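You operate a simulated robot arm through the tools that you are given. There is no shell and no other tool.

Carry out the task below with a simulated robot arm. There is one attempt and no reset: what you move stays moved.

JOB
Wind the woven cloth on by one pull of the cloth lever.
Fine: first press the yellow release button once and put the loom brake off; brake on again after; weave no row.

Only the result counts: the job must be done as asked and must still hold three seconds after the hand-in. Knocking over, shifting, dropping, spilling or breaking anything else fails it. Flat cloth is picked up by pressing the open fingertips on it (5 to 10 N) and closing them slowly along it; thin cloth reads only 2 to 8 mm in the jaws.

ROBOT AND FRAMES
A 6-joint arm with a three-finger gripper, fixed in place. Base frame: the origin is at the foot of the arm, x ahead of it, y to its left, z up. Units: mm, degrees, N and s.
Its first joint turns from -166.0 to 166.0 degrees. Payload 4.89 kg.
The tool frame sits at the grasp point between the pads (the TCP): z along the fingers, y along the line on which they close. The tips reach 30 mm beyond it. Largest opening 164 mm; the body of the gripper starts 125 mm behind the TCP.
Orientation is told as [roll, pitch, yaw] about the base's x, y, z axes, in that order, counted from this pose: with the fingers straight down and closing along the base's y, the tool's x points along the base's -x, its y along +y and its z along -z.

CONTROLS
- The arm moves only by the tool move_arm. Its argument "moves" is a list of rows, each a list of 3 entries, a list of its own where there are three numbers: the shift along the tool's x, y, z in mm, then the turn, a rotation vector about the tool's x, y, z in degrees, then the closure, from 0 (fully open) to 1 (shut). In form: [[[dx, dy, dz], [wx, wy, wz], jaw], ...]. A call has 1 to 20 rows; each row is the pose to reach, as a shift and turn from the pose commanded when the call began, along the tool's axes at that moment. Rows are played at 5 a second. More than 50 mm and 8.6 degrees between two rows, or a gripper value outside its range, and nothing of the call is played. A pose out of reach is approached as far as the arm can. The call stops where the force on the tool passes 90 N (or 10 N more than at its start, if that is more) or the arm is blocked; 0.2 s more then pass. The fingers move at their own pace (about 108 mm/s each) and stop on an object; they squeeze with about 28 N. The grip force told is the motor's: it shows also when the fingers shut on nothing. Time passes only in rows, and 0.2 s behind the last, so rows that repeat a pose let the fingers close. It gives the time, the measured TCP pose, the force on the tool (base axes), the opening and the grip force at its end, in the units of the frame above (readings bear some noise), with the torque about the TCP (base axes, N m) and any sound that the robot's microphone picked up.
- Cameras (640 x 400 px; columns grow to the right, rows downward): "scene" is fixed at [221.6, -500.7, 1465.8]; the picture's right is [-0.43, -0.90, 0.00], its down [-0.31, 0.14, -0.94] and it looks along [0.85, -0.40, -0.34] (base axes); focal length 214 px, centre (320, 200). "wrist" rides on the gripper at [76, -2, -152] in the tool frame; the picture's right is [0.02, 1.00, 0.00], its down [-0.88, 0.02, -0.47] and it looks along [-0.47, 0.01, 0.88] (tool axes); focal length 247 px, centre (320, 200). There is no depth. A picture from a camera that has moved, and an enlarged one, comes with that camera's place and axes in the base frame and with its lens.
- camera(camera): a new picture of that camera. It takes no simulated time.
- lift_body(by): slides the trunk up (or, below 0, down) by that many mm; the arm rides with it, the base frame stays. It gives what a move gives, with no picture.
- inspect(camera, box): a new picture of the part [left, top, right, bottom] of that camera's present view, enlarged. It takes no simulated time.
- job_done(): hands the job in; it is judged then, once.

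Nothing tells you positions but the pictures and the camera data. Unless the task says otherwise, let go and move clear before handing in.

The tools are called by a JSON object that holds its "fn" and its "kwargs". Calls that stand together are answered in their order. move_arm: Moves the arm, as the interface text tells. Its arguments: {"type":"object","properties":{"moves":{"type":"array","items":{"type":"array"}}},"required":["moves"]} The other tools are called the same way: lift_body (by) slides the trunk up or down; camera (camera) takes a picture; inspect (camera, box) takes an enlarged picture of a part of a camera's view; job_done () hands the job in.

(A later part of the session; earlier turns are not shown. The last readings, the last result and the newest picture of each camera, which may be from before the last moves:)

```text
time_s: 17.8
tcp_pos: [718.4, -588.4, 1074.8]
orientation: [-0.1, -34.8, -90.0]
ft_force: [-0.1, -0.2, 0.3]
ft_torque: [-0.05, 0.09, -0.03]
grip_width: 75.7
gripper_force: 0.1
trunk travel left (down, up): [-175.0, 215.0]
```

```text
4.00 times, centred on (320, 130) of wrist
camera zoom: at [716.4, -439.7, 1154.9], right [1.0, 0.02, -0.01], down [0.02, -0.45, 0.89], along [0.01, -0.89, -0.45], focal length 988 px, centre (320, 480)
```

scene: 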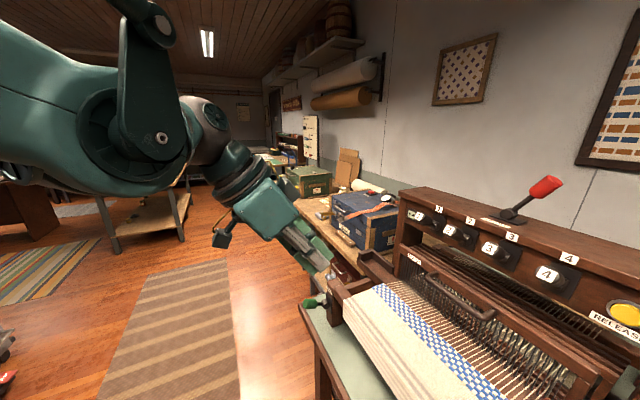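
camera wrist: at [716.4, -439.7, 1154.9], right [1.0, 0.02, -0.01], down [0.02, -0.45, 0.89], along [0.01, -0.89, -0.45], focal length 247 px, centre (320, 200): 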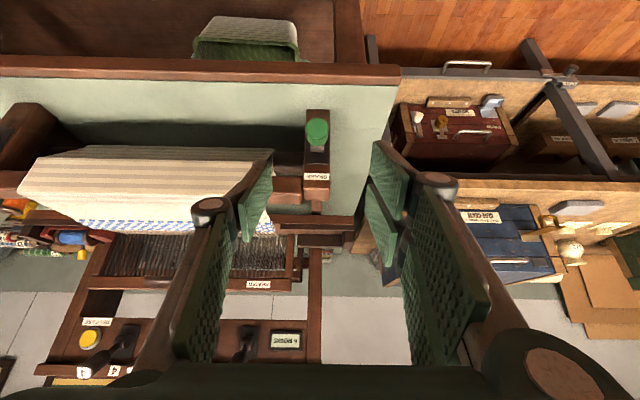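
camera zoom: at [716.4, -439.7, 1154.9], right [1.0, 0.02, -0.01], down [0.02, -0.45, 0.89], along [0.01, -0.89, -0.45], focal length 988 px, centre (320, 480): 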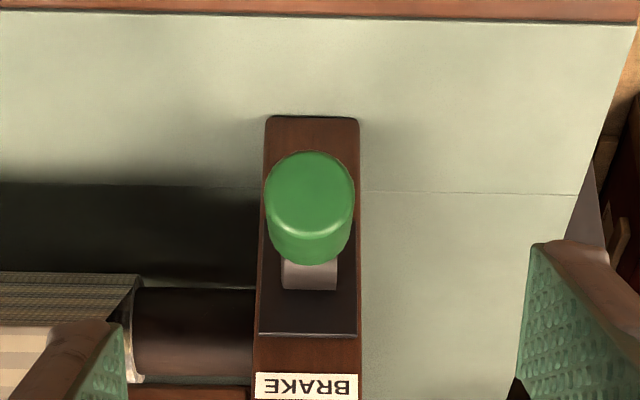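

The knob is centred at about (714.5,-701.5,920) with a 30 mm diameter. I'll shift 4 mm and go down most of the way with the jaws open.

{"fn": "move_arm", "kwargs": {"moves": [[[-0.5, -1, 30], [0, 0, 0], 0.54], [[-1.1, -2, 60], [0, 0, 0], 0.54], [[-1.7, -3, 90], [0, 0, 0], 0.54], [[-2.3, -4, 120], [0, 0, 0], 0.54], [[-2.8, -4, 150], [0, 0, 0], 0.54]]}}

{"fn": "camera", "kwargs": {"camera": "wrist"}}

{"fn": "inspect", "kwargs": {"camera": "scene", "box": [240, 220, 400, 320]}}

```text
time_s: 19.0
tcp_pos: [712.3, -677.8, 953.7]
orientation: [0.0, -34.9, -90.0]
ft_force: [0.1, 1.4, 0.7]
ft_torque: [-0.08, -0.07, 0.07]
grip_width: 75.5
gripper_force: 0.0
trunk travel left (down, up): [-175.0, 215.0]
```

```text
taken
camera wrist: at [711.1, -527.6, 1034.5], right [1.0, 0.02, -0.01], down [0.02, -0.45, 0.89], along [0.01, -0.89, -0.45], focal length 247 px, centre (320, 200)
```

wrist: 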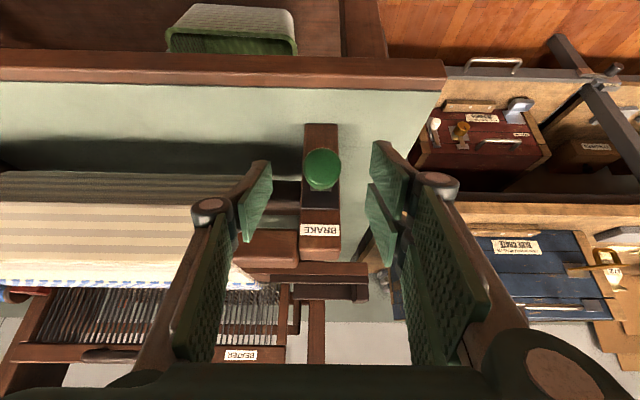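

```text
4.00 times, centred on (320, 270) of scene
camera zoom: at [221.6, -500.7, 1465.8], right [-0.43, -0.9, 0.0], down [-0.31, 0.14, -0.94], along [0.85, -0.4, -0.34], focal length 858 px, centre (320, -80)
```

zoom: 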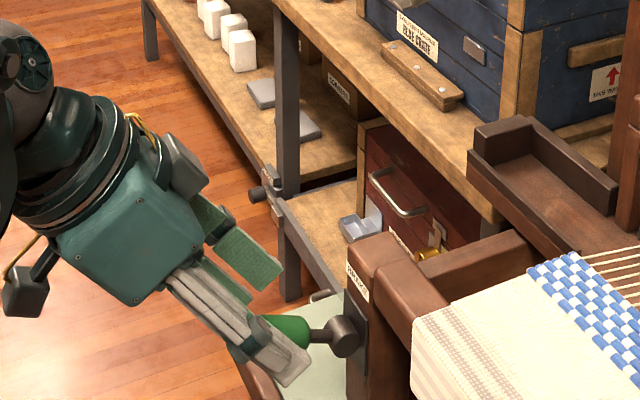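

The knob sits between the open fingers. I'll go the last 40 mm and look before closing.

{"fn": "move_arm", "kwargs": {"moves": [[[-0.2, 0, 13], [0, 0, 0], 0.54], [[-0.4, 0, 26], [0, 0, 0], 0.54], [[-0.7, 0, 38], [0, 0, 0], 0.54], [[-0.7, 0, 38], [0, 0, 0], 0.54]]}}

{"fn": "camera", "kwargs": {"camera": "wrist"}}

{"fn": "inspect", "kwargs": {"camera": "scene", "box": [240, 220, 400, 320]}}

```text
time_s: 20.0
tcp_pos: [713.2, -700.6, 921.0]
orientation: [0.0, -34.8, -90.1]
ft_force: [-0.3, 0.9, -0.3]
ft_torque: [-0.04, 0.03, 0.0]
grip_width: 75.5
gripper_force: 0.1
trunk travel left (down, up): [-175.0, 215.0]
```

```text
taken
camera wrist: at [711.9, -550.6, 1003.0], right [1.0, 0.02, -0.01], down [0.02, -0.45, 0.89], along [0.01, -0.89, -0.45], focal length 247 px, centre (320, 200)
```

wrist: 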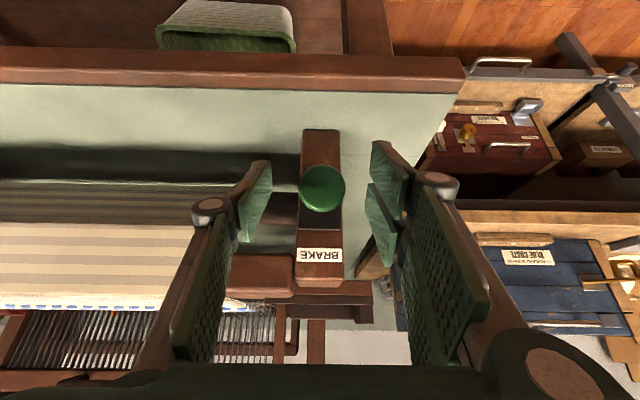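

```text
4.00 times, centred on (320, 270) of scene
camera zoom: at [221.6, -500.7, 1465.8], right [-0.43, -0.9, 0.0], down [-0.31, 0.14, -0.94], along [0.85, -0.4, -0.34], focal length 858 px, centre (320, -80)
```

zoom: 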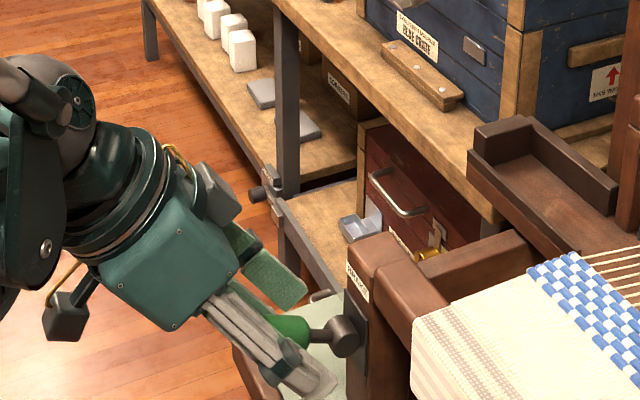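

The knob is well inside the jaws, so I close gently on it.

{"fn": "move_arm", "kwargs": {"moves": [[[0, 0, 0], [0, 0, 0], 0.65], [[0, 0, 0], [0, 0, 0], 0.75], [[0, 0, 0], [0, 0, 0], 0.8], [[0, 0, 0], [0, 0, 0], 0.85], [[0, 0, 0], [0, 0, 0], 0.9], [[0, 0, 0], [0, 0, 0], 0.9]]}}

{"fn": "camera", "kwargs": {"camera": "wrist"}}

```text
time_s: 21.4
tcp_pos: [715.1, -700.5, 922.7]
orientation: [0.0, -34.8, -90.0]
ft_force: [14.9, -5.6, 2.8]
ft_torque: [-0.32, -0.11, 0.08]
grip_width: 28.5
gripper_force: 45.3
trunk travel left (down, up): [-175.0, 215.0]
```

```text
taken
camera wrist: at [712.7, -550.5, 1002.9], right [1.0, 0.02, -0.01], down [0.02, -0.45, 0.89], along [0.01, -0.89, -0.45], focal length 247 px, centre (320, 200)
```

wrist: 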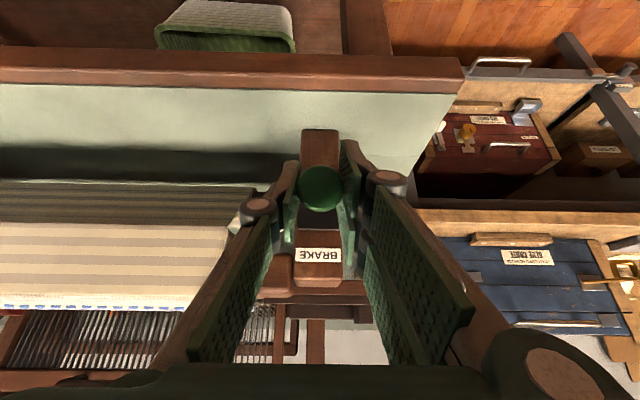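

I'm holding the knob (28.5 mm). Next I swing it down along its arc about the hub, halfway first, watching the forces.

{"fn": "move_arm", "kwargs": {"moves": [[[0, 1, 0], [0, 0, 0], 0.9], [[5, 1.5, 2.7], [0, 0, 0], 0.9], [[10.1, 1.5, 5.9], [0, 0, 0], 0.9], [[14.8, 1.5, 9.5], [0, 0, 0], 0.9], [[19.2, 1.5, 13.5], [0, 0, 0], 0.9]]}}

{"fn": "inspect", "kwargs": {"camera": "scene", "box": [240, 220, 400, 320]}}

```text
time_s: 22.6
tcp_pos: [715.4, -691.4, 901.4]
orientation: [-0.1, -34.8, -90.0]
ft_force: [3.9, -5.0, 16.7]
ft_torque: [-1.02, -0.05, 0.11]
grip_width: 28.3
gripper_force: 44.8
trunk travel left (down, up): [-175.0, 215.0]
```

```text
4.00 times, centred on (320, 270) of scene
camera zoom: at [221.6, -500.7, 1465.8], right [-0.43, -0.9, 0.0], down [-0.31, 0.14, -0.94], along [0.85, -0.4, -0.34], focal length 858 px, centre (320, -80)
```

zoom: 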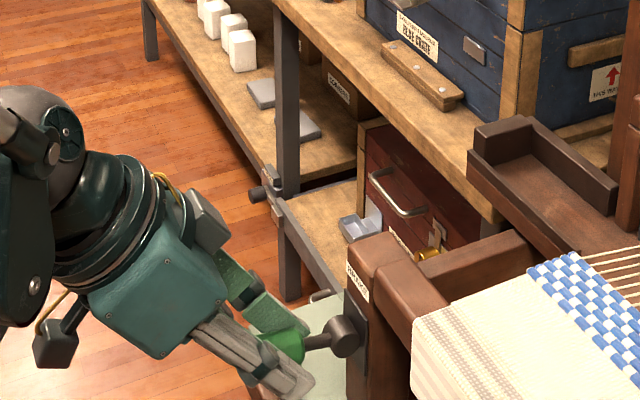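

The lever is following with about 17 N of resistance. I'll continue past the middle.

{"fn": "move_arm", "kwargs": {"moves": [[[3.9, 0, 4.5], [0, 0, 0], 0.9], [[7.6, 0, 9.2], [0, 0, 0], 0.9], [[10.8, 0, 14.3], [0, 0, 0], 0.9], [[13.6, 0, 19.6], [0, 0, 0], 0.9], [[15.9, 0, 25.1], [0, 0, 0], 0.9]]}}

{"fn": "inspect", "kwargs": {"camera": "scene", "box": [240, 220, 400, 320]}}

{"fn": "camera", "kwargs": {"camera": "wrist"}}

```text
time_s: 23.8
tcp_pos: [716.7, -692.4, 872.7]
orientation: [0.0, -34.8, -90.0]
ft_force: [1.0, 9.7, 15.9]
ft_torque: [-1.25, 0.08, 0.27]
grip_width: 27.6
gripper_force: 44.5
trunk travel left (down, up): [-175.0, 215.0]
```

```text
4.00 times, centred on (320, 270) of scene
camera zoom: at [221.6, -500.7, 1465.8], right [-0.43, -0.9, 0.0], down [-0.31, 0.14, -0.94], along [0.85, -0.4, -0.34], focal length 858 px, centre (320, -80)
```

zoom: 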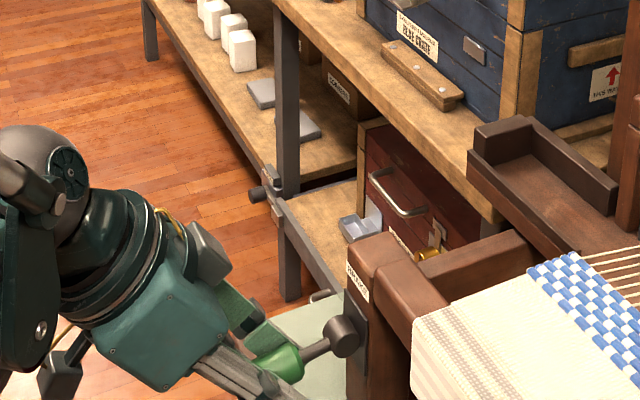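

```text
taken
camera wrist: at [712.9, -542.0, 953.0], right [1.0, 0.02, -0.01], down [0.02, -0.45, 0.89], along [0.01, -0.89, -0.45], focal length 247 px, centre (320, 200)
```

wrist: 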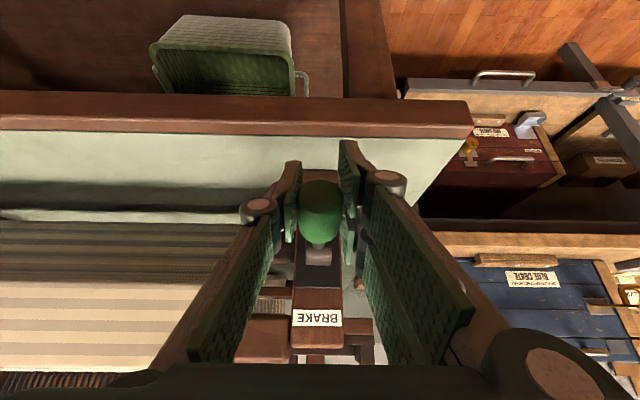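

No click yet. I'll carry on toward the lower end of the arc.

{"fn": "move_arm", "kwargs": {"moves": [[[0.9, 0, 2.9], [0, 0, 0], 0.9], [[1.7, 0, 5.7], [0, 0, 0], 0.9], [[2.4, 0, 8.6], [0, 0, 0], 0.9], [[3, 0, 11.5], [0, 0, 0], 0.9]]}}

```text
time_s: 24.8
tcp_pos: [715.8, -697.0, 861.4]
orientation: [0.0, -34.9, -90.0]
ft_force: [-1.1, 13.6, 12.5]
ft_torque: [-1.32, 0.06, 0.13]
grip_width: 27.5
gripper_force: 44.8
trunk travel left (down, up): [-175.0, 215.0]
```

{"fn": "move_arm", "kwargs": {"moves": [[[0.4, 0, 2.4], [0, 0, 0], 0.9], [[0.6, 0, 4.2], [0, 0, 0], 0.9], [[0.7, 0, 5.9], [0, 0, 0], 0.9]]}}

{"fn": "inspect", "kwargs": {"camera": "scene", "box": [240, 220, 400, 320]}}

{"fn": "inspect", "kwargs": {"camera": "wrist", "box": [240, 130, 400, 230]}}

```text
time_s: 25.6
tcp_pos: [714.9, -699.8, 854.9]
orientation: [0.0, -35.0, -90.0]
ft_force: [-0.4, 13.5, 12.9]
ft_torque: [-1.32, 0.02, 0.03]
grip_width: 27.2
gripper_force: 45.1
trunk travel left (down, up): [-175.0, 215.0]
```

```text
4.00 times, centred on (320, 270) of scene
camera zoom: at [221.6, -500.7, 1465.8], right [-0.43, -0.9, 0.0], down [-0.31, 0.14, -0.94], along [0.85, -0.4, -0.34], focal length 858 px, centre (320, -80)
```

zoom: 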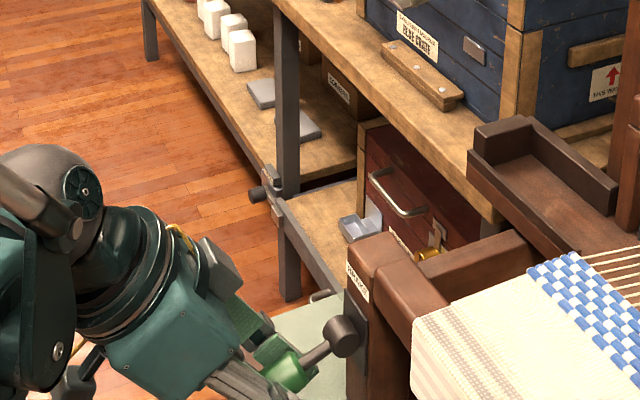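

```text
4.00 times, centred on (320, 180) of wrist
camera zoom: at [712.9, -549.7, 936.1], right [1.0, 0.02, -0.01], down [0.02, -0.45, 0.89], along [0.01, -0.89, -0.45], focal length 988 px, centre (320, 280)
```

zoom: 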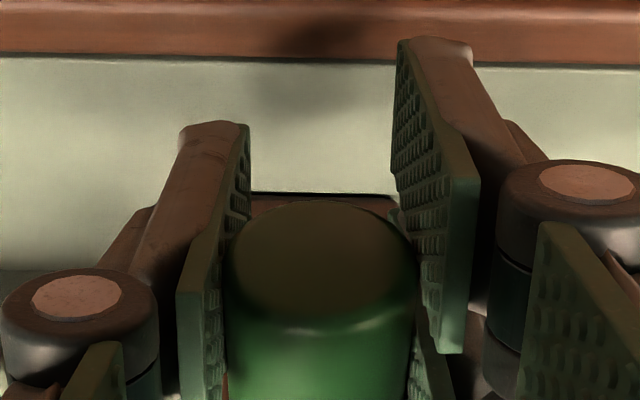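

The lever has come down to roughly -15°, but the pads slid on the knob. I'll let go, back off along the tool axis and see where the lever rests.

{"fn": "move_arm", "kwargs": {"moves": [[[0, 0, 0], [0, 0, 0], 0.75], [[0, 0, 0], [0, 0, 0], 0.6], [[0, 0, 0], [0, 0, 0], 0.54], [[0, 0, 0], [0, 0, 0], 0.54]]}}

{"fn": "inspect", "kwargs": {"camera": "scene", "box": [240, 220, 400, 320]}}

{"fn": "camera", "kwargs": {"camera": "wrist"}}

```text
time_s: 26.6
tcp_pos: [716.0, -698.8, 854.0]
orientation: [-0.1, -34.8, -90.0]
ft_force: [-0.6, 0.4, 0.4]
ft_torque: [-0.02, 0.0, 0.01]
grip_width: 75.3
gripper_force: 0.1
trunk travel left (down, up): [-175.0, 215.0]
```

```text
4.00 times, centred on (320, 270) of scene
camera zoom: at [221.6, -500.7, 1465.8], right [-0.43, -0.9, 0.0], down [-0.31, 0.14, -0.94], along [0.85, -0.4, -0.34], focal length 858 px, centre (320, -80)
```

zoom: 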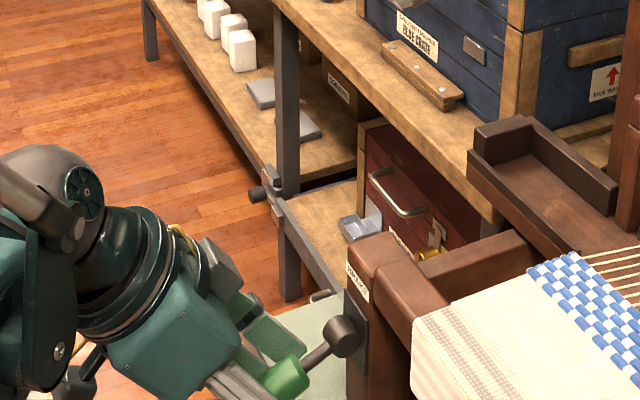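

```text
taken
camera wrist: at [713.2, -550.4, 935.4], right [1.0, 0.02, -0.01], down [0.02, -0.45, 0.89], along [0.01, -0.89, -0.45], focal length 247 px, centre (320, 200)
```

wrist: 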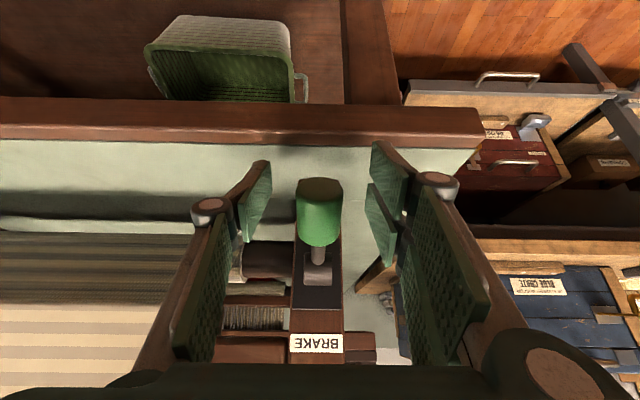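

On letting go, the lever snapped to its lower end at about -24°, so it is bistable and now sits at the other stop. I'll retract, close the fingers, and tap it gently from above to confirm it is seated.

{"fn": "move_arm", "kwargs": {"moves": [[[0, 0, -30], [0, 0, 0], 0.54], [[0, 0, -60], [0, 0, 0], 0.54], [[0, 0, -95], [0, 0, 0], 0.54], [[0, 0, -130], [0, 0, 0], 0.54], [[0, 0, -130], [0, 0, 0], 1], [[0, 0, -130], [0, 0, 0], 1], [[0, 0, -130], [0, 0, 0], 1]]}}

{"fn": "camera", "kwargs": {"camera": "wrist"}}

{"fn": "inspect", "kwargs": {"camera": "scene", "box": [240, 220, 400, 320]}}

```text
time_s: 28.2
tcp_pos: [713.8, -625.3, 962.8]
orientation: [-0.1, -34.9, -90.0]
ft_force: [-0.6, 0.2, -0.3]
ft_torque: [0.01, -0.02, -0.01]
grip_width: 0.0
gripper_force: 27.9
trunk travel left (down, up): [-175.0, 215.0]
```

```text
taken
camera wrist: at [712.2, -476.5, 1043.3], right [1.0, 0.02, -0.01], down [0.02, -0.45, 0.89], along [0.01, -0.89, -0.45], focal length 247 px, centre (320, 200)
```

wrist: 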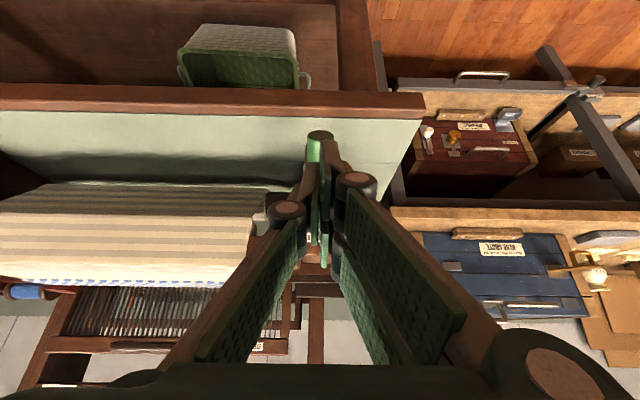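

```text
4.00 times, centred on (320, 270) of scene
camera zoom: at [221.6, -500.7, 1465.8], right [-0.43, -0.9, 0.0], down [-0.31, 0.14, -0.94], along [0.85, -0.4, -0.34], focal length 858 px, centre (320, -80)
```

zoom: 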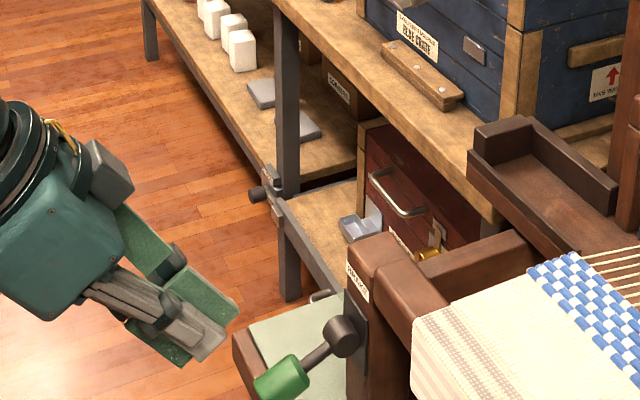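

The brake lever rests at the lower stop, mirroring its start angle, so the brake is off. Now I travel along the front of the loom to the blue CLOTH lever, turning the tool to point straight down.

{"fn": "move_arm", "kwargs": {"moves": [[[-34, 0, -35.5], [0, 0, 0], 1], [[-67.8, 0, -70.9], [0, 0, 0], 1], [[-67.8, -38.7, -70.9], [0, 2.9, 0], 1], [[-67.8, -77.3, -70.9], [0, 5.8, 0], 1], [[-67.8, -116, -70.9], [0, 8.7, 0], 1], [[-67.8, -154.7, -70.9], [0, 11.6, 0], 1], [[-67.8, -193.3, -70.9], [0, 14.5, 0], 1], [[-67.8, -232, -70.9], [0, 17.5, 0], 1], [[-67.8, -270.7, -70.9], [0, 20.4, 0], 1], [[-67.8, -309.3, -70.9], [0, 23.3, 0], 1], [[-67.8, -348, -70.9], [0, 26.2, 0], 1], [[-67.8, -386.7, -70.9], [0, 29.1, 0], 1], [[-67.8, -425.3, -70.9], [0, 32, 0], 1], [[-67.8, -464, -70.9], [0, 34.9, 0], 1], [[-67.8, -464, -70.9], [0, 34.9, 0], 1]]}}

{"fn": "camera", "kwargs": {"camera": "wrist"}}

{"fn": "camera", "kwargs": {"camera": "scene"}}

```text
time_s: 31.4
tcp_pos: [250.6, -641.4, 1059.3]
orientation: [0.0, 0.1, -90.0]
ft_force: [-0.2, 0.0, -0.3]
ft_torque: [0.0, 0.0, 0.0]
grip_width: 0.0
gripper_force: 27.7
trunk travel left (down, up): [-175.0, 215.0]
```

```text
taken
camera wrist: at [248.2, -565.2, 1210.5], right [1.0, 0.02, 0.0], down [0.02, -0.88, 0.47], along [0.01, -0.47, -0.88], focal length 247 px, centre (320, 200)
```

wrist: 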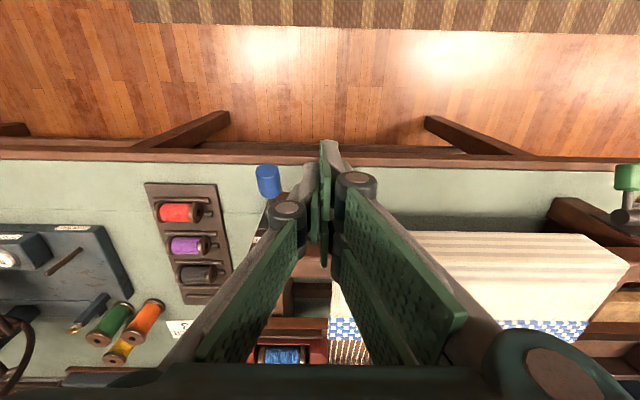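

```text
taken
```

scene: 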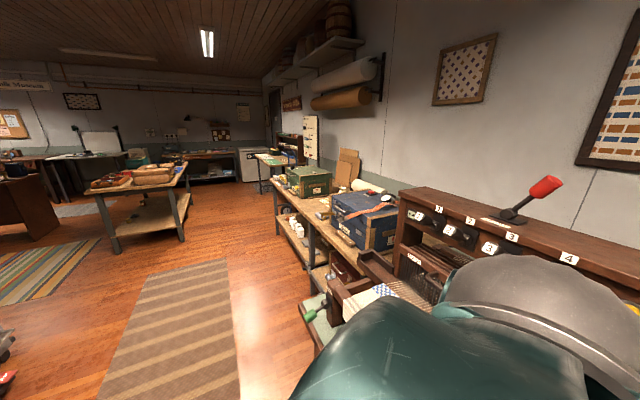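

{"fn": "inspect", "kwargs": {"camera": "wrist", "box": [220, 150, 300, 200]}}

{"fn": "inspect", "kwargs": {"camera": "wrist", "box": [560, 150, 640, 200]}}

{"fn": "inspect", "kwargs": {"camera": "wrist", "box": [320, 220, 640, 400]}}

```text
8.00 times, centred on (260, 175) of wrist
camera zoom: at [248.2, -565.2, 1210.5], right [1.0, 0.02, 0.0], down [0.02, -0.88, 0.47], along [0.01, -0.47, -0.88], focal length 1976 px, centre (800, 400)
```

zoom: 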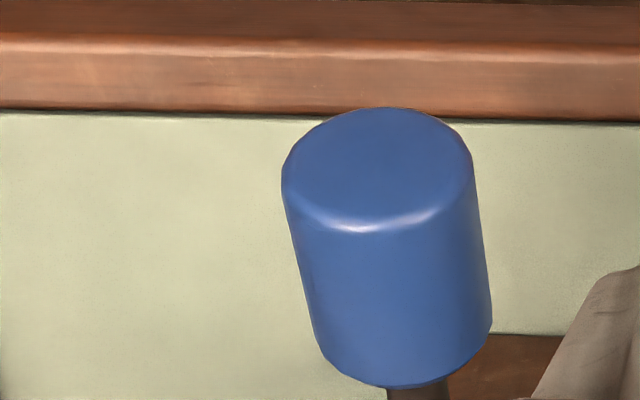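

```text
8.00 times, centred on (600, 175) of wrist
camera zoom: at [248.2, -565.2, 1210.5], right [1.0, 0.02, 0.0], down [0.02, -0.88, 0.47], along [0.01, -0.47, -0.88], focal length 1976 px, centre (-1920, 400)
```

zoom: 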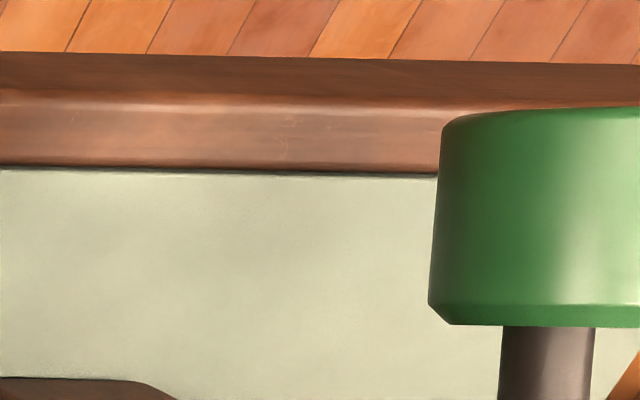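

```text
2.00 times, centred on (480, 310) of wrist
camera zoom: at [248.2, -565.2, 1210.5], right [1.0, 0.02, 0.0], down [0.02, -0.88, 0.47], along [0.01, -0.47, -0.88], focal length 494 px, centre (0, -20)
```

zoom: 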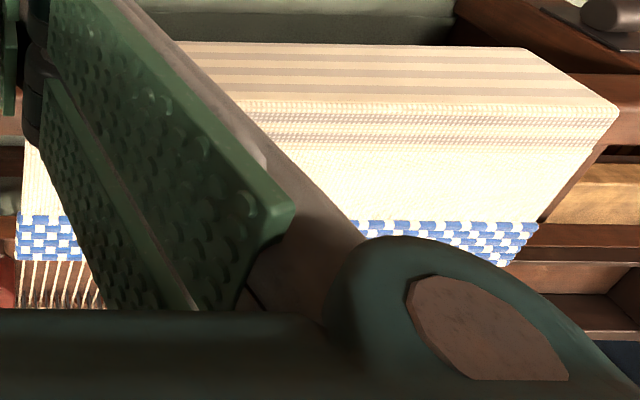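

The blue knob is at about (184.6,-696.7,917). I'll move directly above it with the closed fingers pointing down.

{"fn": "move_arm", "kwargs": {"moves": [[[-18, -22, 0], [0, 0, 0], 1], [[-37, -44, 0], [0, 0, 0], 1], [[-56, -66, 10], [0, 0, 0], 1], [[-56, -66, 35], [0, 0, 0], 1], [[-56, -66, 59], [0, 0, 0], 1], [[-56, -66, 59], [0, 0, 0], 1]]}}

{"fn": "camera", "kwargs": {"camera": "wrist"}}

{"fn": "inspect", "kwargs": {"camera": "wrist", "box": [240, 120, 400, 220]}}

```text
time_s: 32.8
tcp_pos: [185.5, -696.5, 998.9]
orientation: [0.0, 0.2, -90.0]
ft_force: [-0.2, -0.3, -0.2]
ft_torque: [0.02, 0.0, -0.01]
grip_width: 0.2
gripper_force: 27.9
trunk travel left (down, up): [-175.0, 215.0]
```

```text
taken
camera wrist: at [183.4, -620.8, 1150.9], right [1.0, 0.02, 0.0], down [0.02, -0.88, 0.47], along [0.01, -0.47, -0.88], focal length 247 px, centre (320, 200)
```

wrist: 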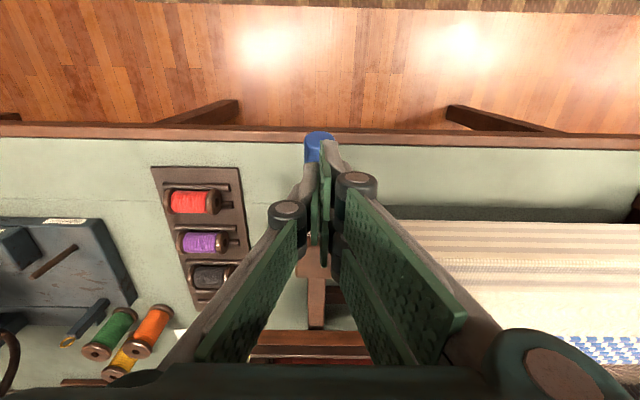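

```text
4.00 times, centred on (320, 170) of wrist
camera zoom: at [183.4, -620.8, 1150.9], right [1.0, 0.02, 0.0], down [0.02, -0.88, 0.47], along [0.01, -0.47, -0.88], focal length 988 px, centre (320, 320)
```

zoom: 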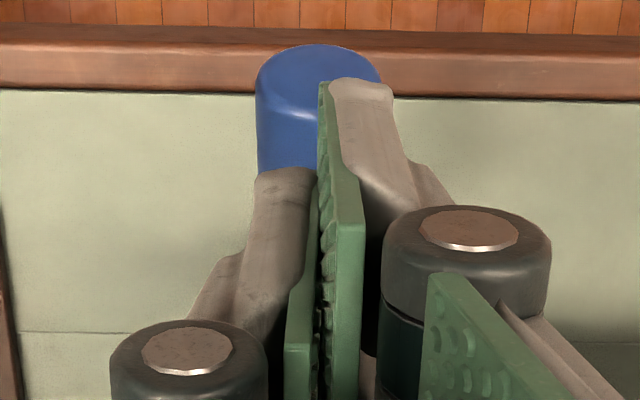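

The tip is over the knob. I'll descend in small steps to find contact.

{"fn": "move_arm", "kwargs": {"moves": [[[0, 0, 6], [0, 0, 0], 1], [[0, 0, 12], [0, 0, 0], 1], [[0, 0, 18], [0, 0, 0], 1], [[0, 0, 23], [0, 0, 0], 1], [[0, 0, 27], [0, 0, 0], 1]]}}

```text
time_s: 34.0
tcp_pos: [185.5, -696.3, 971.5]
orientation: [-0.1, 0.1, -90.0]
ft_force: [0.1, 0.5, 0.0]
ft_torque: [-0.02, -0.04, 0.0]
grip_width: 0.0
gripper_force: 27.7
trunk travel left (down, up): [-175.0, 215.0]
```

{"fn": "move_arm", "kwargs": {"moves": [[[0, 0, 4], [0, 0, 0], 1], [[0, 0, 8], [0, 0, 0], 1], [[0, 0, 12], [0, 0, 0], 1], [[0, 0, 16], [0, 0, 0], 1], [[0, 0, 20], [0, 0, 0], 1]]}}

{"fn": "inspect", "kwargs": {"camera": "wrist", "box": [240, 120, 400, 220]}}

```text
time_s: 35.2
tcp_pos: [186.2, -696.5, 951.2]
orientation: [0.1, 0.1, -90.1]
ft_force: [0.0, -0.4, 0.8]
ft_torque: [0.01, -0.02, 0.0]
grip_width: 0.0
gripper_force: 27.9
trunk travel left (down, up): [-175.0, 215.0]
```

```text
4.00 times, centred on (320, 170) of wrist
camera zoom: at [183.4, -620.5, 1103.7], right [1.0, 0.02, 0.0], down [0.02, -0.88, 0.47], along [0.01, -0.47, -0.88], focal length 988 px, centre (320, 320)
```

zoom: 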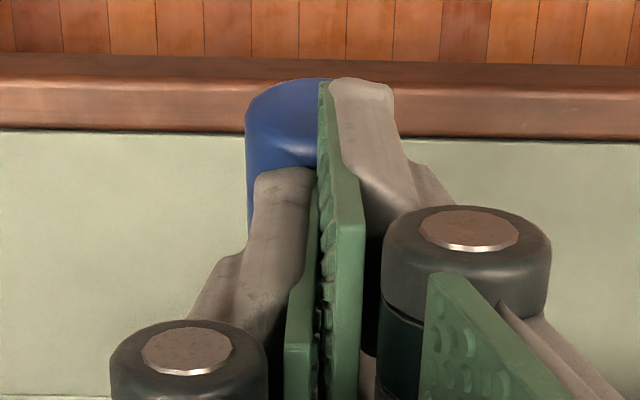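

No force yet although the tip should be at the knob's top. I'll look closely before going on.

{"fn": "inspect", "kwargs": {"camera": "wrist", "box": [280, 120, 360, 170]}}

{"fn": "inspect", "kwargs": {"camera": "scene", "box": [400, 250, 640, 400]}}

```text
8.00 times, centred on (320, 145) of wrist
camera zoom: at [183.4, -620.5, 1103.7], right [1.0, 0.02, 0.0], down [0.02, -0.88, 0.47], along [0.01, -0.47, -0.88], focal length 1976 px, centre (320, 640)
```

zoom: 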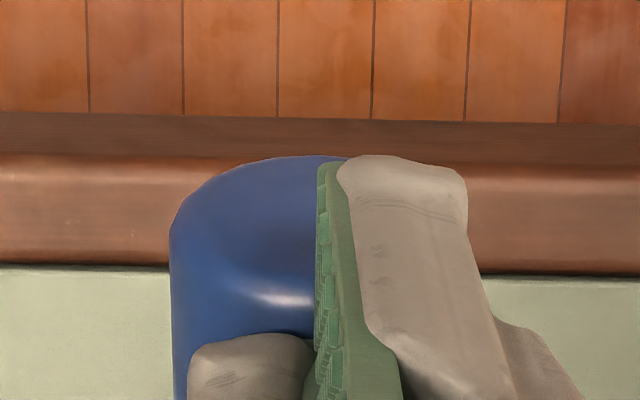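

```text
2.67 times, centred on (520, 325) of scene
camera zoom: at [221.6, -500.7, 1465.8], right [-0.43, -0.9, 0.0], down [-0.31, 0.14, -0.94], along [0.85, -0.4, -0.34], focal length 572 px, centre (-213, -133)
```

zoom: 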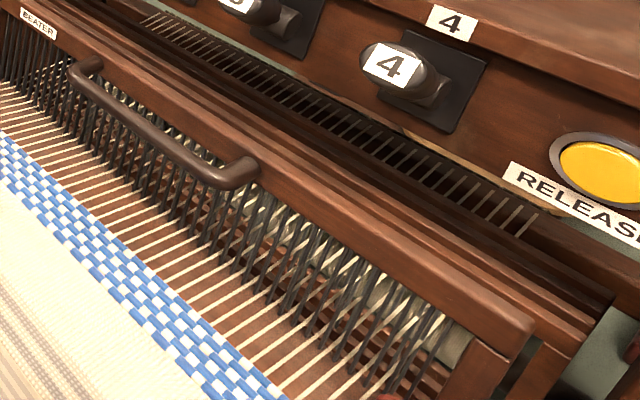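

The knob seems to be only just starting to move. I'll continue the downward pull in small steps.

{"fn": "move_arm", "kwargs": {"moves": [[[0, 0, 3], [0, 0, 0], 1], [[0, 0, 6], [0, 0, 0], 1], [[0, 0, 9], [0, 0, 0], 1]]}}

{"fn": "inspect", "kwargs": {"camera": "wrist", "box": [280, 120, 360, 170]}}

```text
time_s: 36.0
tcp_pos: [184.9, -696.3, 942.0]
orientation: [0.0, 0.0, -90.0]
ft_force: [-0.1, 0.9, 1.2]
ft_torque: [0.01, -0.01, -0.01]
grip_width: 0.0
gripper_force: 27.5
trunk travel left (down, up): [-175.0, 215.0]
```

```text
8.00 times, centred on (320, 145) of wrist
camera zoom: at [183.2, -620.6, 1094.8], right [1.0, 0.02, 0.0], down [0.02, -0.88, 0.47], along [0.01, -0.47, -0.88], focal length 1976 px, centre (320, 640)
```

zoom: 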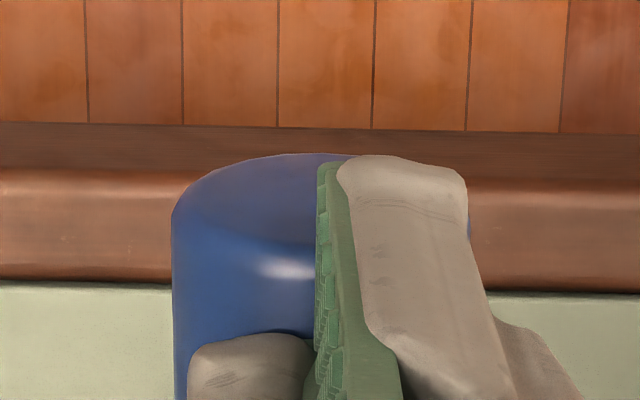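

The lever is turning under the fingertip with only about 1 N. I'll carry on to the bottom stop, watching force and sound.

{"fn": "move_arm", "kwargs": {"moves": [[[0, 0, 4], [0, 0, 0], 1], [[0, 0, 8], [0, 0, 0], 1], [[0, 0, 12], [0, 0, 0], 1], [[0, 0, 16], [0, 0, 0], 1], [[0, 0, 20], [0, 0, 0], 1]]}}

{"fn": "inspect", "kwargs": {"camera": "wrist", "box": [280, 120, 360, 170]}}

{"fn": "inspect", "kwargs": {"camera": "scene", "box": [400, 250, 640, 400]}}

```text
time_s: 37.2
tcp_pos: [185.0, -696.4, 922.2]
orientation: [0.0, 0.1, -90.0]
ft_force: [-0.5, -1.4, 2.9]
ft_torque: [-0.04, 0.02, -0.03]
grip_width: 0.0
gripper_force: 27.7
trunk travel left (down, up): [-175.0, 215.0]
```

```text
8.00 times, centred on (320, 145) of wrist
camera zoom: at [183.3, -620.6, 1074.6], right [1.0, 0.02, 0.0], down [0.02, -0.88, 0.47], along [0.01, -0.47, -0.88], focal length 1976 px, centre (320, 640)
```

zoom: 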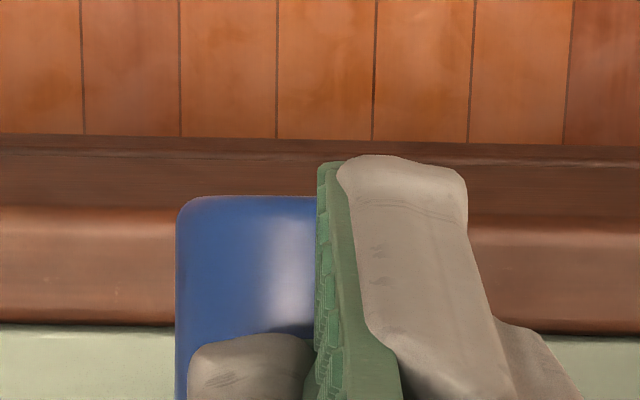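

```text
2.67 times, centred on (520, 325) of scene
camera zoom: at [221.6, -500.7, 1465.8], right [-0.43, -0.9, 0.0], down [-0.31, 0.14, -0.94], along [0.85, -0.4, -0.34], focal length 572 px, centre (-213, -133)
```

zoom: 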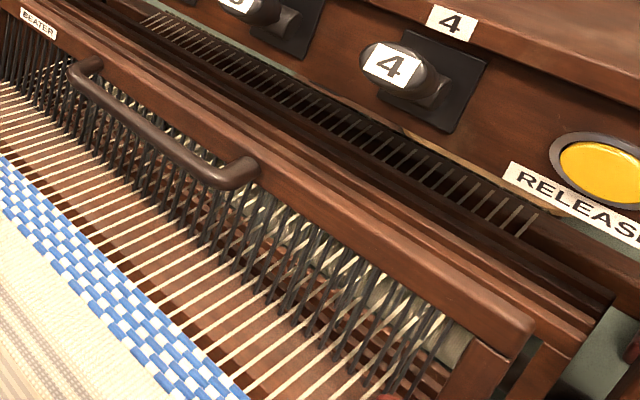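

The cloth is winding on: the blue band has moved forward. I'll complete the stroke to the lower stop.

{"fn": "move_arm", "kwargs": {"moves": [[[0, 0, 3], [0, 0, 0], 1], [[0, 0, 6], [0, 0, 0], 1], [[0, 0, 9], [0, 0, 0], 1]]}}

{"fn": "inspect", "kwargs": {"camera": "scene", "box": [400, 250, 640, 400]}}

{"fn": "inspect", "kwargs": {"camera": "wrist", "box": [280, 120, 360, 170]}}

```text
time_s: 38.0
tcp_pos: [184.2, -696.5, 919.1]
orientation: [0.1, -0.1, -90.0]
ft_force: [-0.6, 10.7, 67.5]
ft_torque: [-0.49, 0.02, -0.01]
grip_width: 6.0
gripper_force: 45.6
trunk travel left (down, up): [-175.0, 215.0]
stopped in row 3: the force on the tool passed its limit at 98 N (the readings are from after the stop); the commanded pose is now the measured one
```

```text
2.67 times, centred on (520, 325) of scene
camera zoom: at [221.6, -500.7, 1465.8], right [-0.43, -0.9, 0.0], down [-0.31, 0.14, -0.94], along [0.85, -0.4, -0.34], focal length 572 px, centre (-213, -133)
```

zoom: 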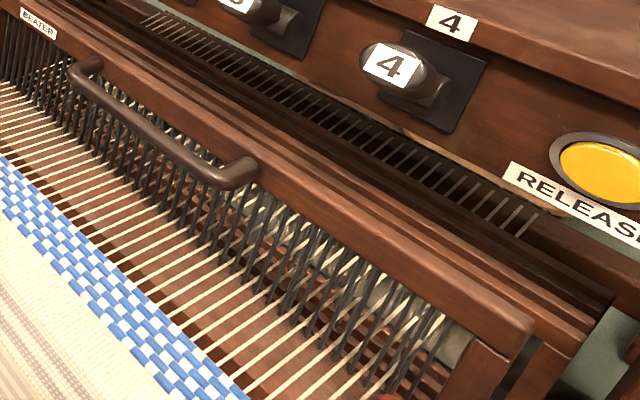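

```text
8.00 times, centred on (320, 145) of wrist
camera zoom: at [183.2, -620.1, 1070.8], right [1.0, 0.02, 0.0], down [0.02, -0.88, 0.48], along [0.01, -0.47, -0.88], focal length 1976 px, centre (320, 640)
```

zoom: 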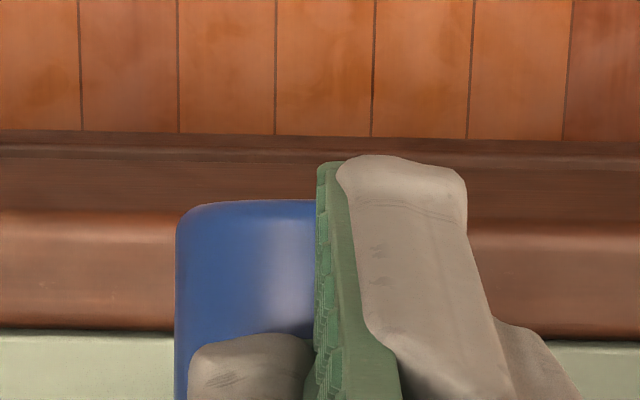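

The lever has reached its bottom stop with the cloth advanced one step. Now I lift straight up to let the lever return.

{"fn": "move_arm", "kwargs": {"moves": [[[0, 0, -5], [0, 0, 0], 1], [[0, 0, -15], [0, 0, 0], 1], [[0, 0, -30], [0, 0, 0], 1], [[0, 0, -50], [0, 0, 0], 1], [[0, 0, -80], [0, 0, 0], 1], [[0, 0, -110], [0, 0, 0], 1], [[0, 0, -110], [0, 0, 0], 1]]}}

{"fn": "camera", "kwargs": {"camera": "wrist"}}

{"fn": "inspect", "kwargs": {"camera": "wrist", "box": [280, 110, 360, 160]}}

{"fn": "inspect", "kwargs": {"camera": "scene", "box": [400, 250, 640, 400]}}

```text
time_s: 39.6
tcp_pos: [185.1, -698.1, 1027.3]
orientation: [0.0, 0.0, -90.1]
ft_force: [-1.1, -0.5, -0.1]
ft_torque: [-0.04, 0.01, 0.01]
grip_width: 0.0
gripper_force: 45.0
trunk travel left (down, up): [-175.0, 215.0]
```

```text
taken
camera wrist: at [183.3, -621.8, 1178.2], right [1.0, 0.02, 0.0], down [0.02, -0.88, 0.47], along [0.01, -0.47, -0.88], focal length 247 px, centre (320, 200)
```

wrist: 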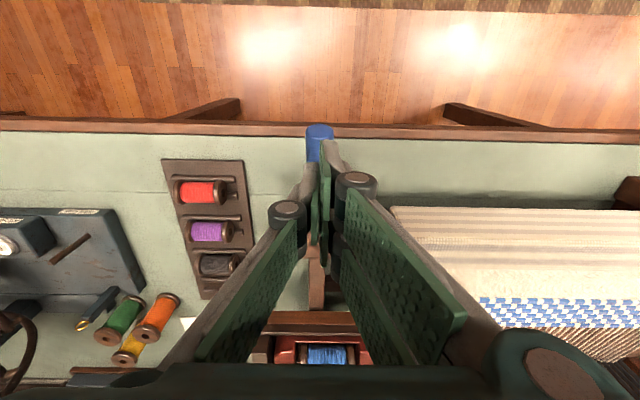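

```text
8.00 times, centred on (320, 135) of wrist
camera zoom: at [183.3, -621.8, 1178.2], right [1.0, 0.02, 0.0], down [0.02, -0.88, 0.47], along [0.01, -0.47, -0.88], focal length 1976 px, centre (320, 720)
```

zoom: 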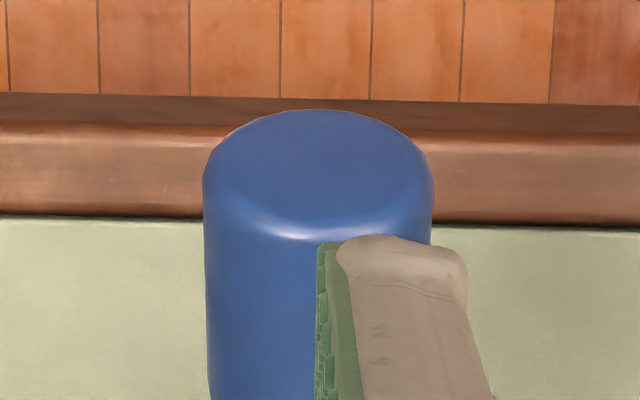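

```text
2.67 times, centred on (520, 325) of scene
camera zoom: at [221.6, -500.7, 1465.8], right [-0.43, -0.9, 0.0], down [-0.31, 0.14, -0.94], along [0.85, -0.4, -0.34], focal length 572 px, centre (-213, -133)
```

zoom: 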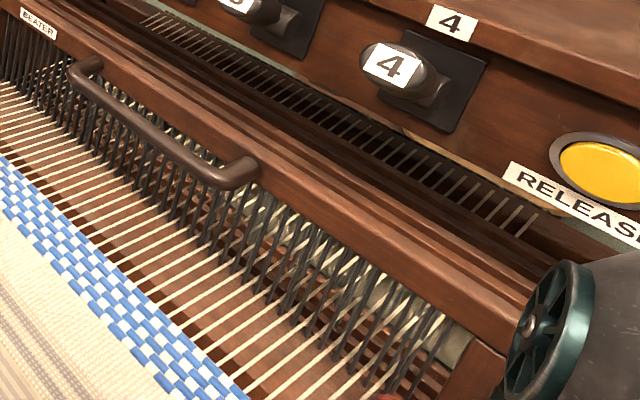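

The cloth lever sprang back up and the cloth has advanced by exactly one pull. Now I return to the brake lever, travelling along the front of the loom as before.

{"fn": "move_arm", "kwargs": {"moves": [[[25, 0, -33], [0, 0, 0], 1], [[58, 0, -33], [0, 0, 0], 1], [[58, 36.5, -33], [0, -3.5, 0], 1], [[58, 73, -33], [0, -7, 0], 1], [[58, 109.5, -33], [0, -10.5, 0], 1], [[58, 146, -33], [0, -14, 0], 1], [[58, 182.5, -33], [0, -17.5, 0], 1], [[58, 219, -33], [0, -21, 0], 1], [[58, 255.5, -33], [0, -24.5, 0], 1], [[58, 292, -33], [0, -28, 0], 1], [[58, 328.5, -33], [0, -31.5, 0], 1], [[58, 365, -33], [0, -35, 0], 1], [[58, 365, -33], [0, -35, 0], 1]]}}

{"fn": "camera", "kwargs": {"camera": "wrist"}}

{"fn": "inspect", "kwargs": {"camera": "scene", "box": [240, 220, 400, 320]}}

```text
time_s: 42.5
tcp_pos: [550.9, -640.8, 1059.1]
orientation: [-0.1, -35.0, -90.0]
ft_force: [0.0, 0.6, -0.6]
ft_torque: [0.01, 0.06, -0.02]
grip_width: 0.0
gripper_force: 44.4
trunk travel left (down, up): [-175.0, 215.0]
```

```text
taken
camera wrist: at [549.5, -491.1, 1139.0], right [1.0, 0.02, -0.01], down [0.02, -0.45, 0.89], along [0.01, -0.89, -0.45], focal length 247 px, centre (320, 200)
```

wrist: 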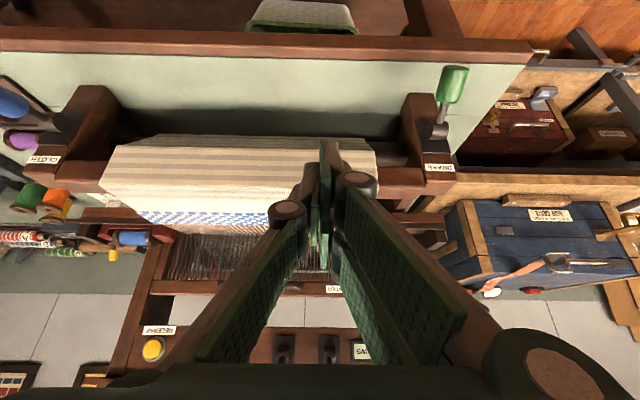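

```text
4.00 times, centred on (320, 270) of scene
camera zoom: at [221.6, -500.7, 1465.8], right [-0.43, -0.9, 0.0], down [-0.31, 0.14, -0.94], along [0.85, -0.4, -0.34], focal length 858 px, centre (320, -80)
```

zoom: 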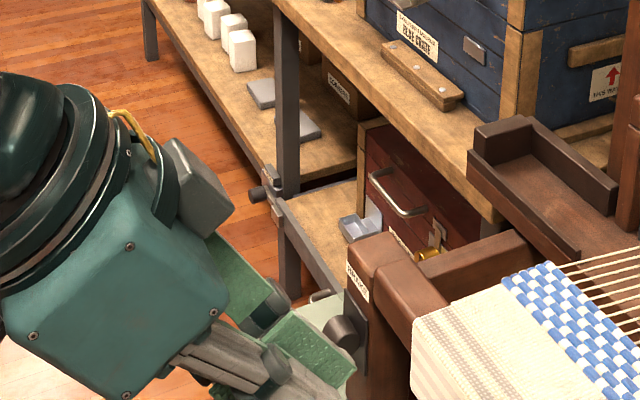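

{"fn": "inspect", "kwargs": {"camera": "wrist", "box": [400, 50, 496, 110]}}

```text
6.67 times, centred on (448, 80) of wrist
camera zoom: at [549.5, -491.1, 1139.0], right [1.0, 0.02, -0.01], down [0.02, -0.45, 0.89], along [0.01, -0.89, -0.45], focal length 1646 px, centre (-533, 1000)
```

zoom: 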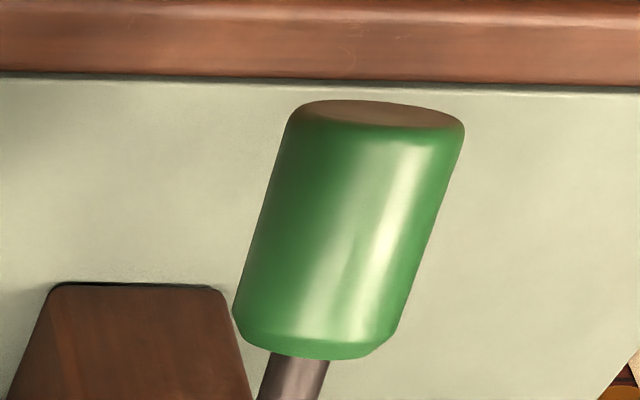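

The brake knob in its down position is at about (716,-701,867), so the hub is at (-755,893) with a radius of about 60 mm. I'll move out in front of it with the tool tilted to 65° and the jaws open.

{"fn": "move_arm", "kwargs": {"moves": [[[12.3, 27.4, 3.4], [0, -5, 0], 1], [[24.6, 54.9, 6.8], [0, -10, 0], 1], [[37, 82.3, 10.2], [0, -15, 0], 0.8], [[49.3, 109.7, 13.5], [0, -20, 0], 0.54], [[61.6, 137.2, 16.9], [0, -25, 0], 0.54], [[73.9, 164.6, 20.3], [0, -30, 0], 0.54], [[73.9, 164.6, 20.3], [0, -30, 0], 0.54]]}}

{"fn": "camera", "kwargs": {"camera": "wrist"}}

{"fn": "inspect", "kwargs": {"camera": "scene", "box": [240, 220, 400, 320]}}

```text
time_s: 44.0
tcp_pos: [715.0, -592.2, 1000.8]
orientation: [0.1, -65.2, -90.0]
ft_force: [0.1, -0.6, -0.5]
ft_torque: [0.0, -0.01, -0.04]
grip_width: 75.4
gripper_force: 0.1
trunk travel left (down, up): [-175.0, 215.0]
```

```text
taken
camera wrist: at [713.7, -421.7, 994.5], right [1.0, 0.01, -0.02], down [0.02, 0.06, 1.0], along [0.01, -1.0, 0.06], focal length 247 px, centre (320, 200)
```

wrist: 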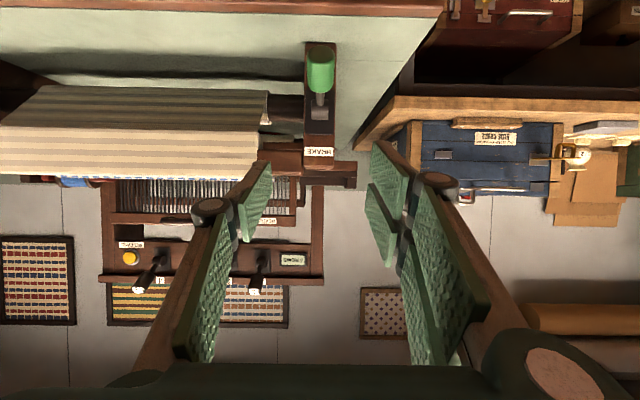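

```text
4.00 times, centred on (320, 270) of scene
camera zoom: at [221.6, -500.7, 1465.8], right [-0.43, -0.9, 0.0], down [-0.31, 0.14, -0.94], along [0.85, -0.4, -0.34], focal length 858 px, centre (320, -80)
```

zoom: 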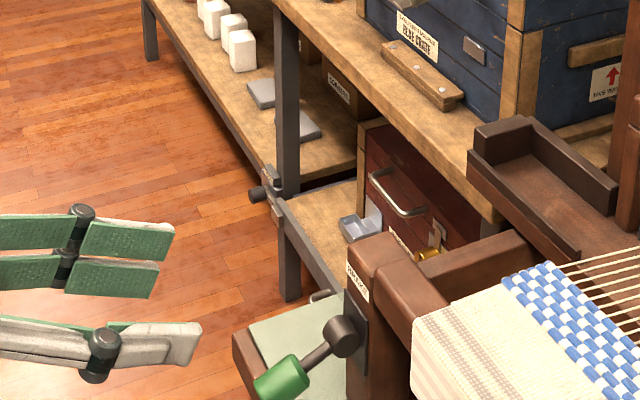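

{"fn": "move_arm", "kwargs": {"moves": [[[19, 0, 8.7], [0, 0, 0], 0.54], [[38, 0, 17.4], [0, 0, 0], 0.54], [[57, 0, 26.1], [0, 0, 0], 0.54], [[75.4, 0, 34.8], [0, 0, 0], 0.54], [[75.4, 0, 34.8], [0, 0, 0], 0.54]]}}

{"fn": "camera", "kwargs": {"camera": "wrist"}}

{"fn": "inspect", "kwargs": {"camera": "scene", "box": [240, 220, 400, 320]}}

{"fn": "inspect", "kwargs": {"camera": "wrist", "box": [272, 100, 368, 160]}}

```text
time_s: 45.2
tcp_pos: [715.2, -591.1, 917.1]
orientation: [0.1, -64.9, -90.1]
ft_force: [0.3, -1.2, 0.1]
ft_torque: [-0.01, 0.0, -0.02]
grip_width: 75.1
gripper_force: 0.0
trunk travel left (down, up): [-175.0, 215.0]
```

```text
taken
camera wrist: at [713.7, -421.1, 911.5], right [1.0, 0.01, -0.02], down [0.02, 0.06, 1.0], along [0.01, -1.0, 0.06], focal length 247 px, centre (320, 200)
```

wrist: 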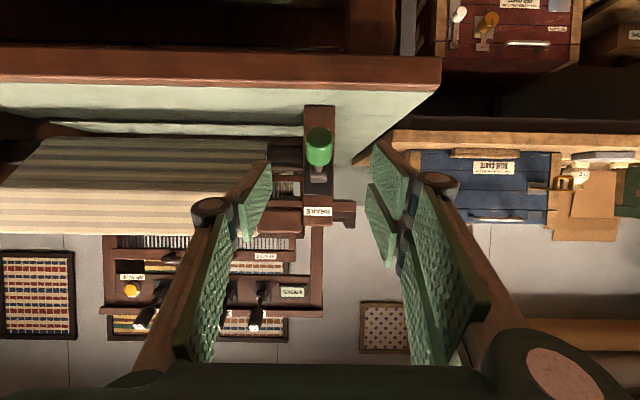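

```text
4.00 times, centred on (320, 270) of scene
camera zoom: at [221.6, -500.7, 1465.8], right [-0.43, -0.9, 0.0], down [-0.31, 0.14, -0.94], along [0.85, -0.4, -0.34], focal length 858 px, centre (320, -80)
```

zoom: 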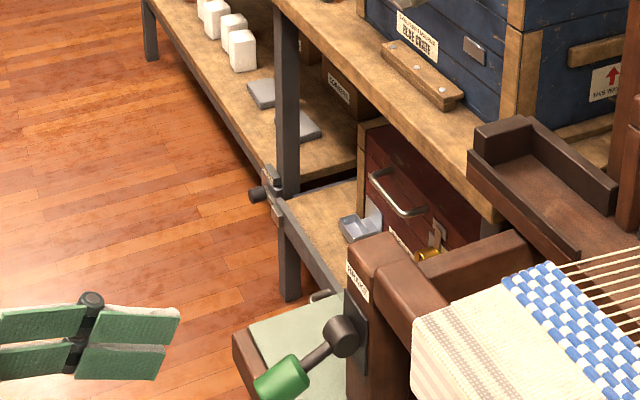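

```text
6.67 times, centred on (320, 130) of wrist
camera zoom: at [713.7, -421.1, 911.5], right [1.0, 0.01, -0.02], down [0.02, 0.06, 1.0], along [0.01, -1.0, 0.06], focal length 1646 px, centre (320, 667)
```

zoom: 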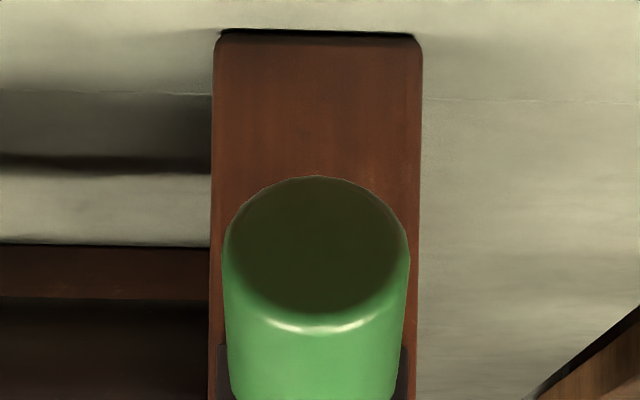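

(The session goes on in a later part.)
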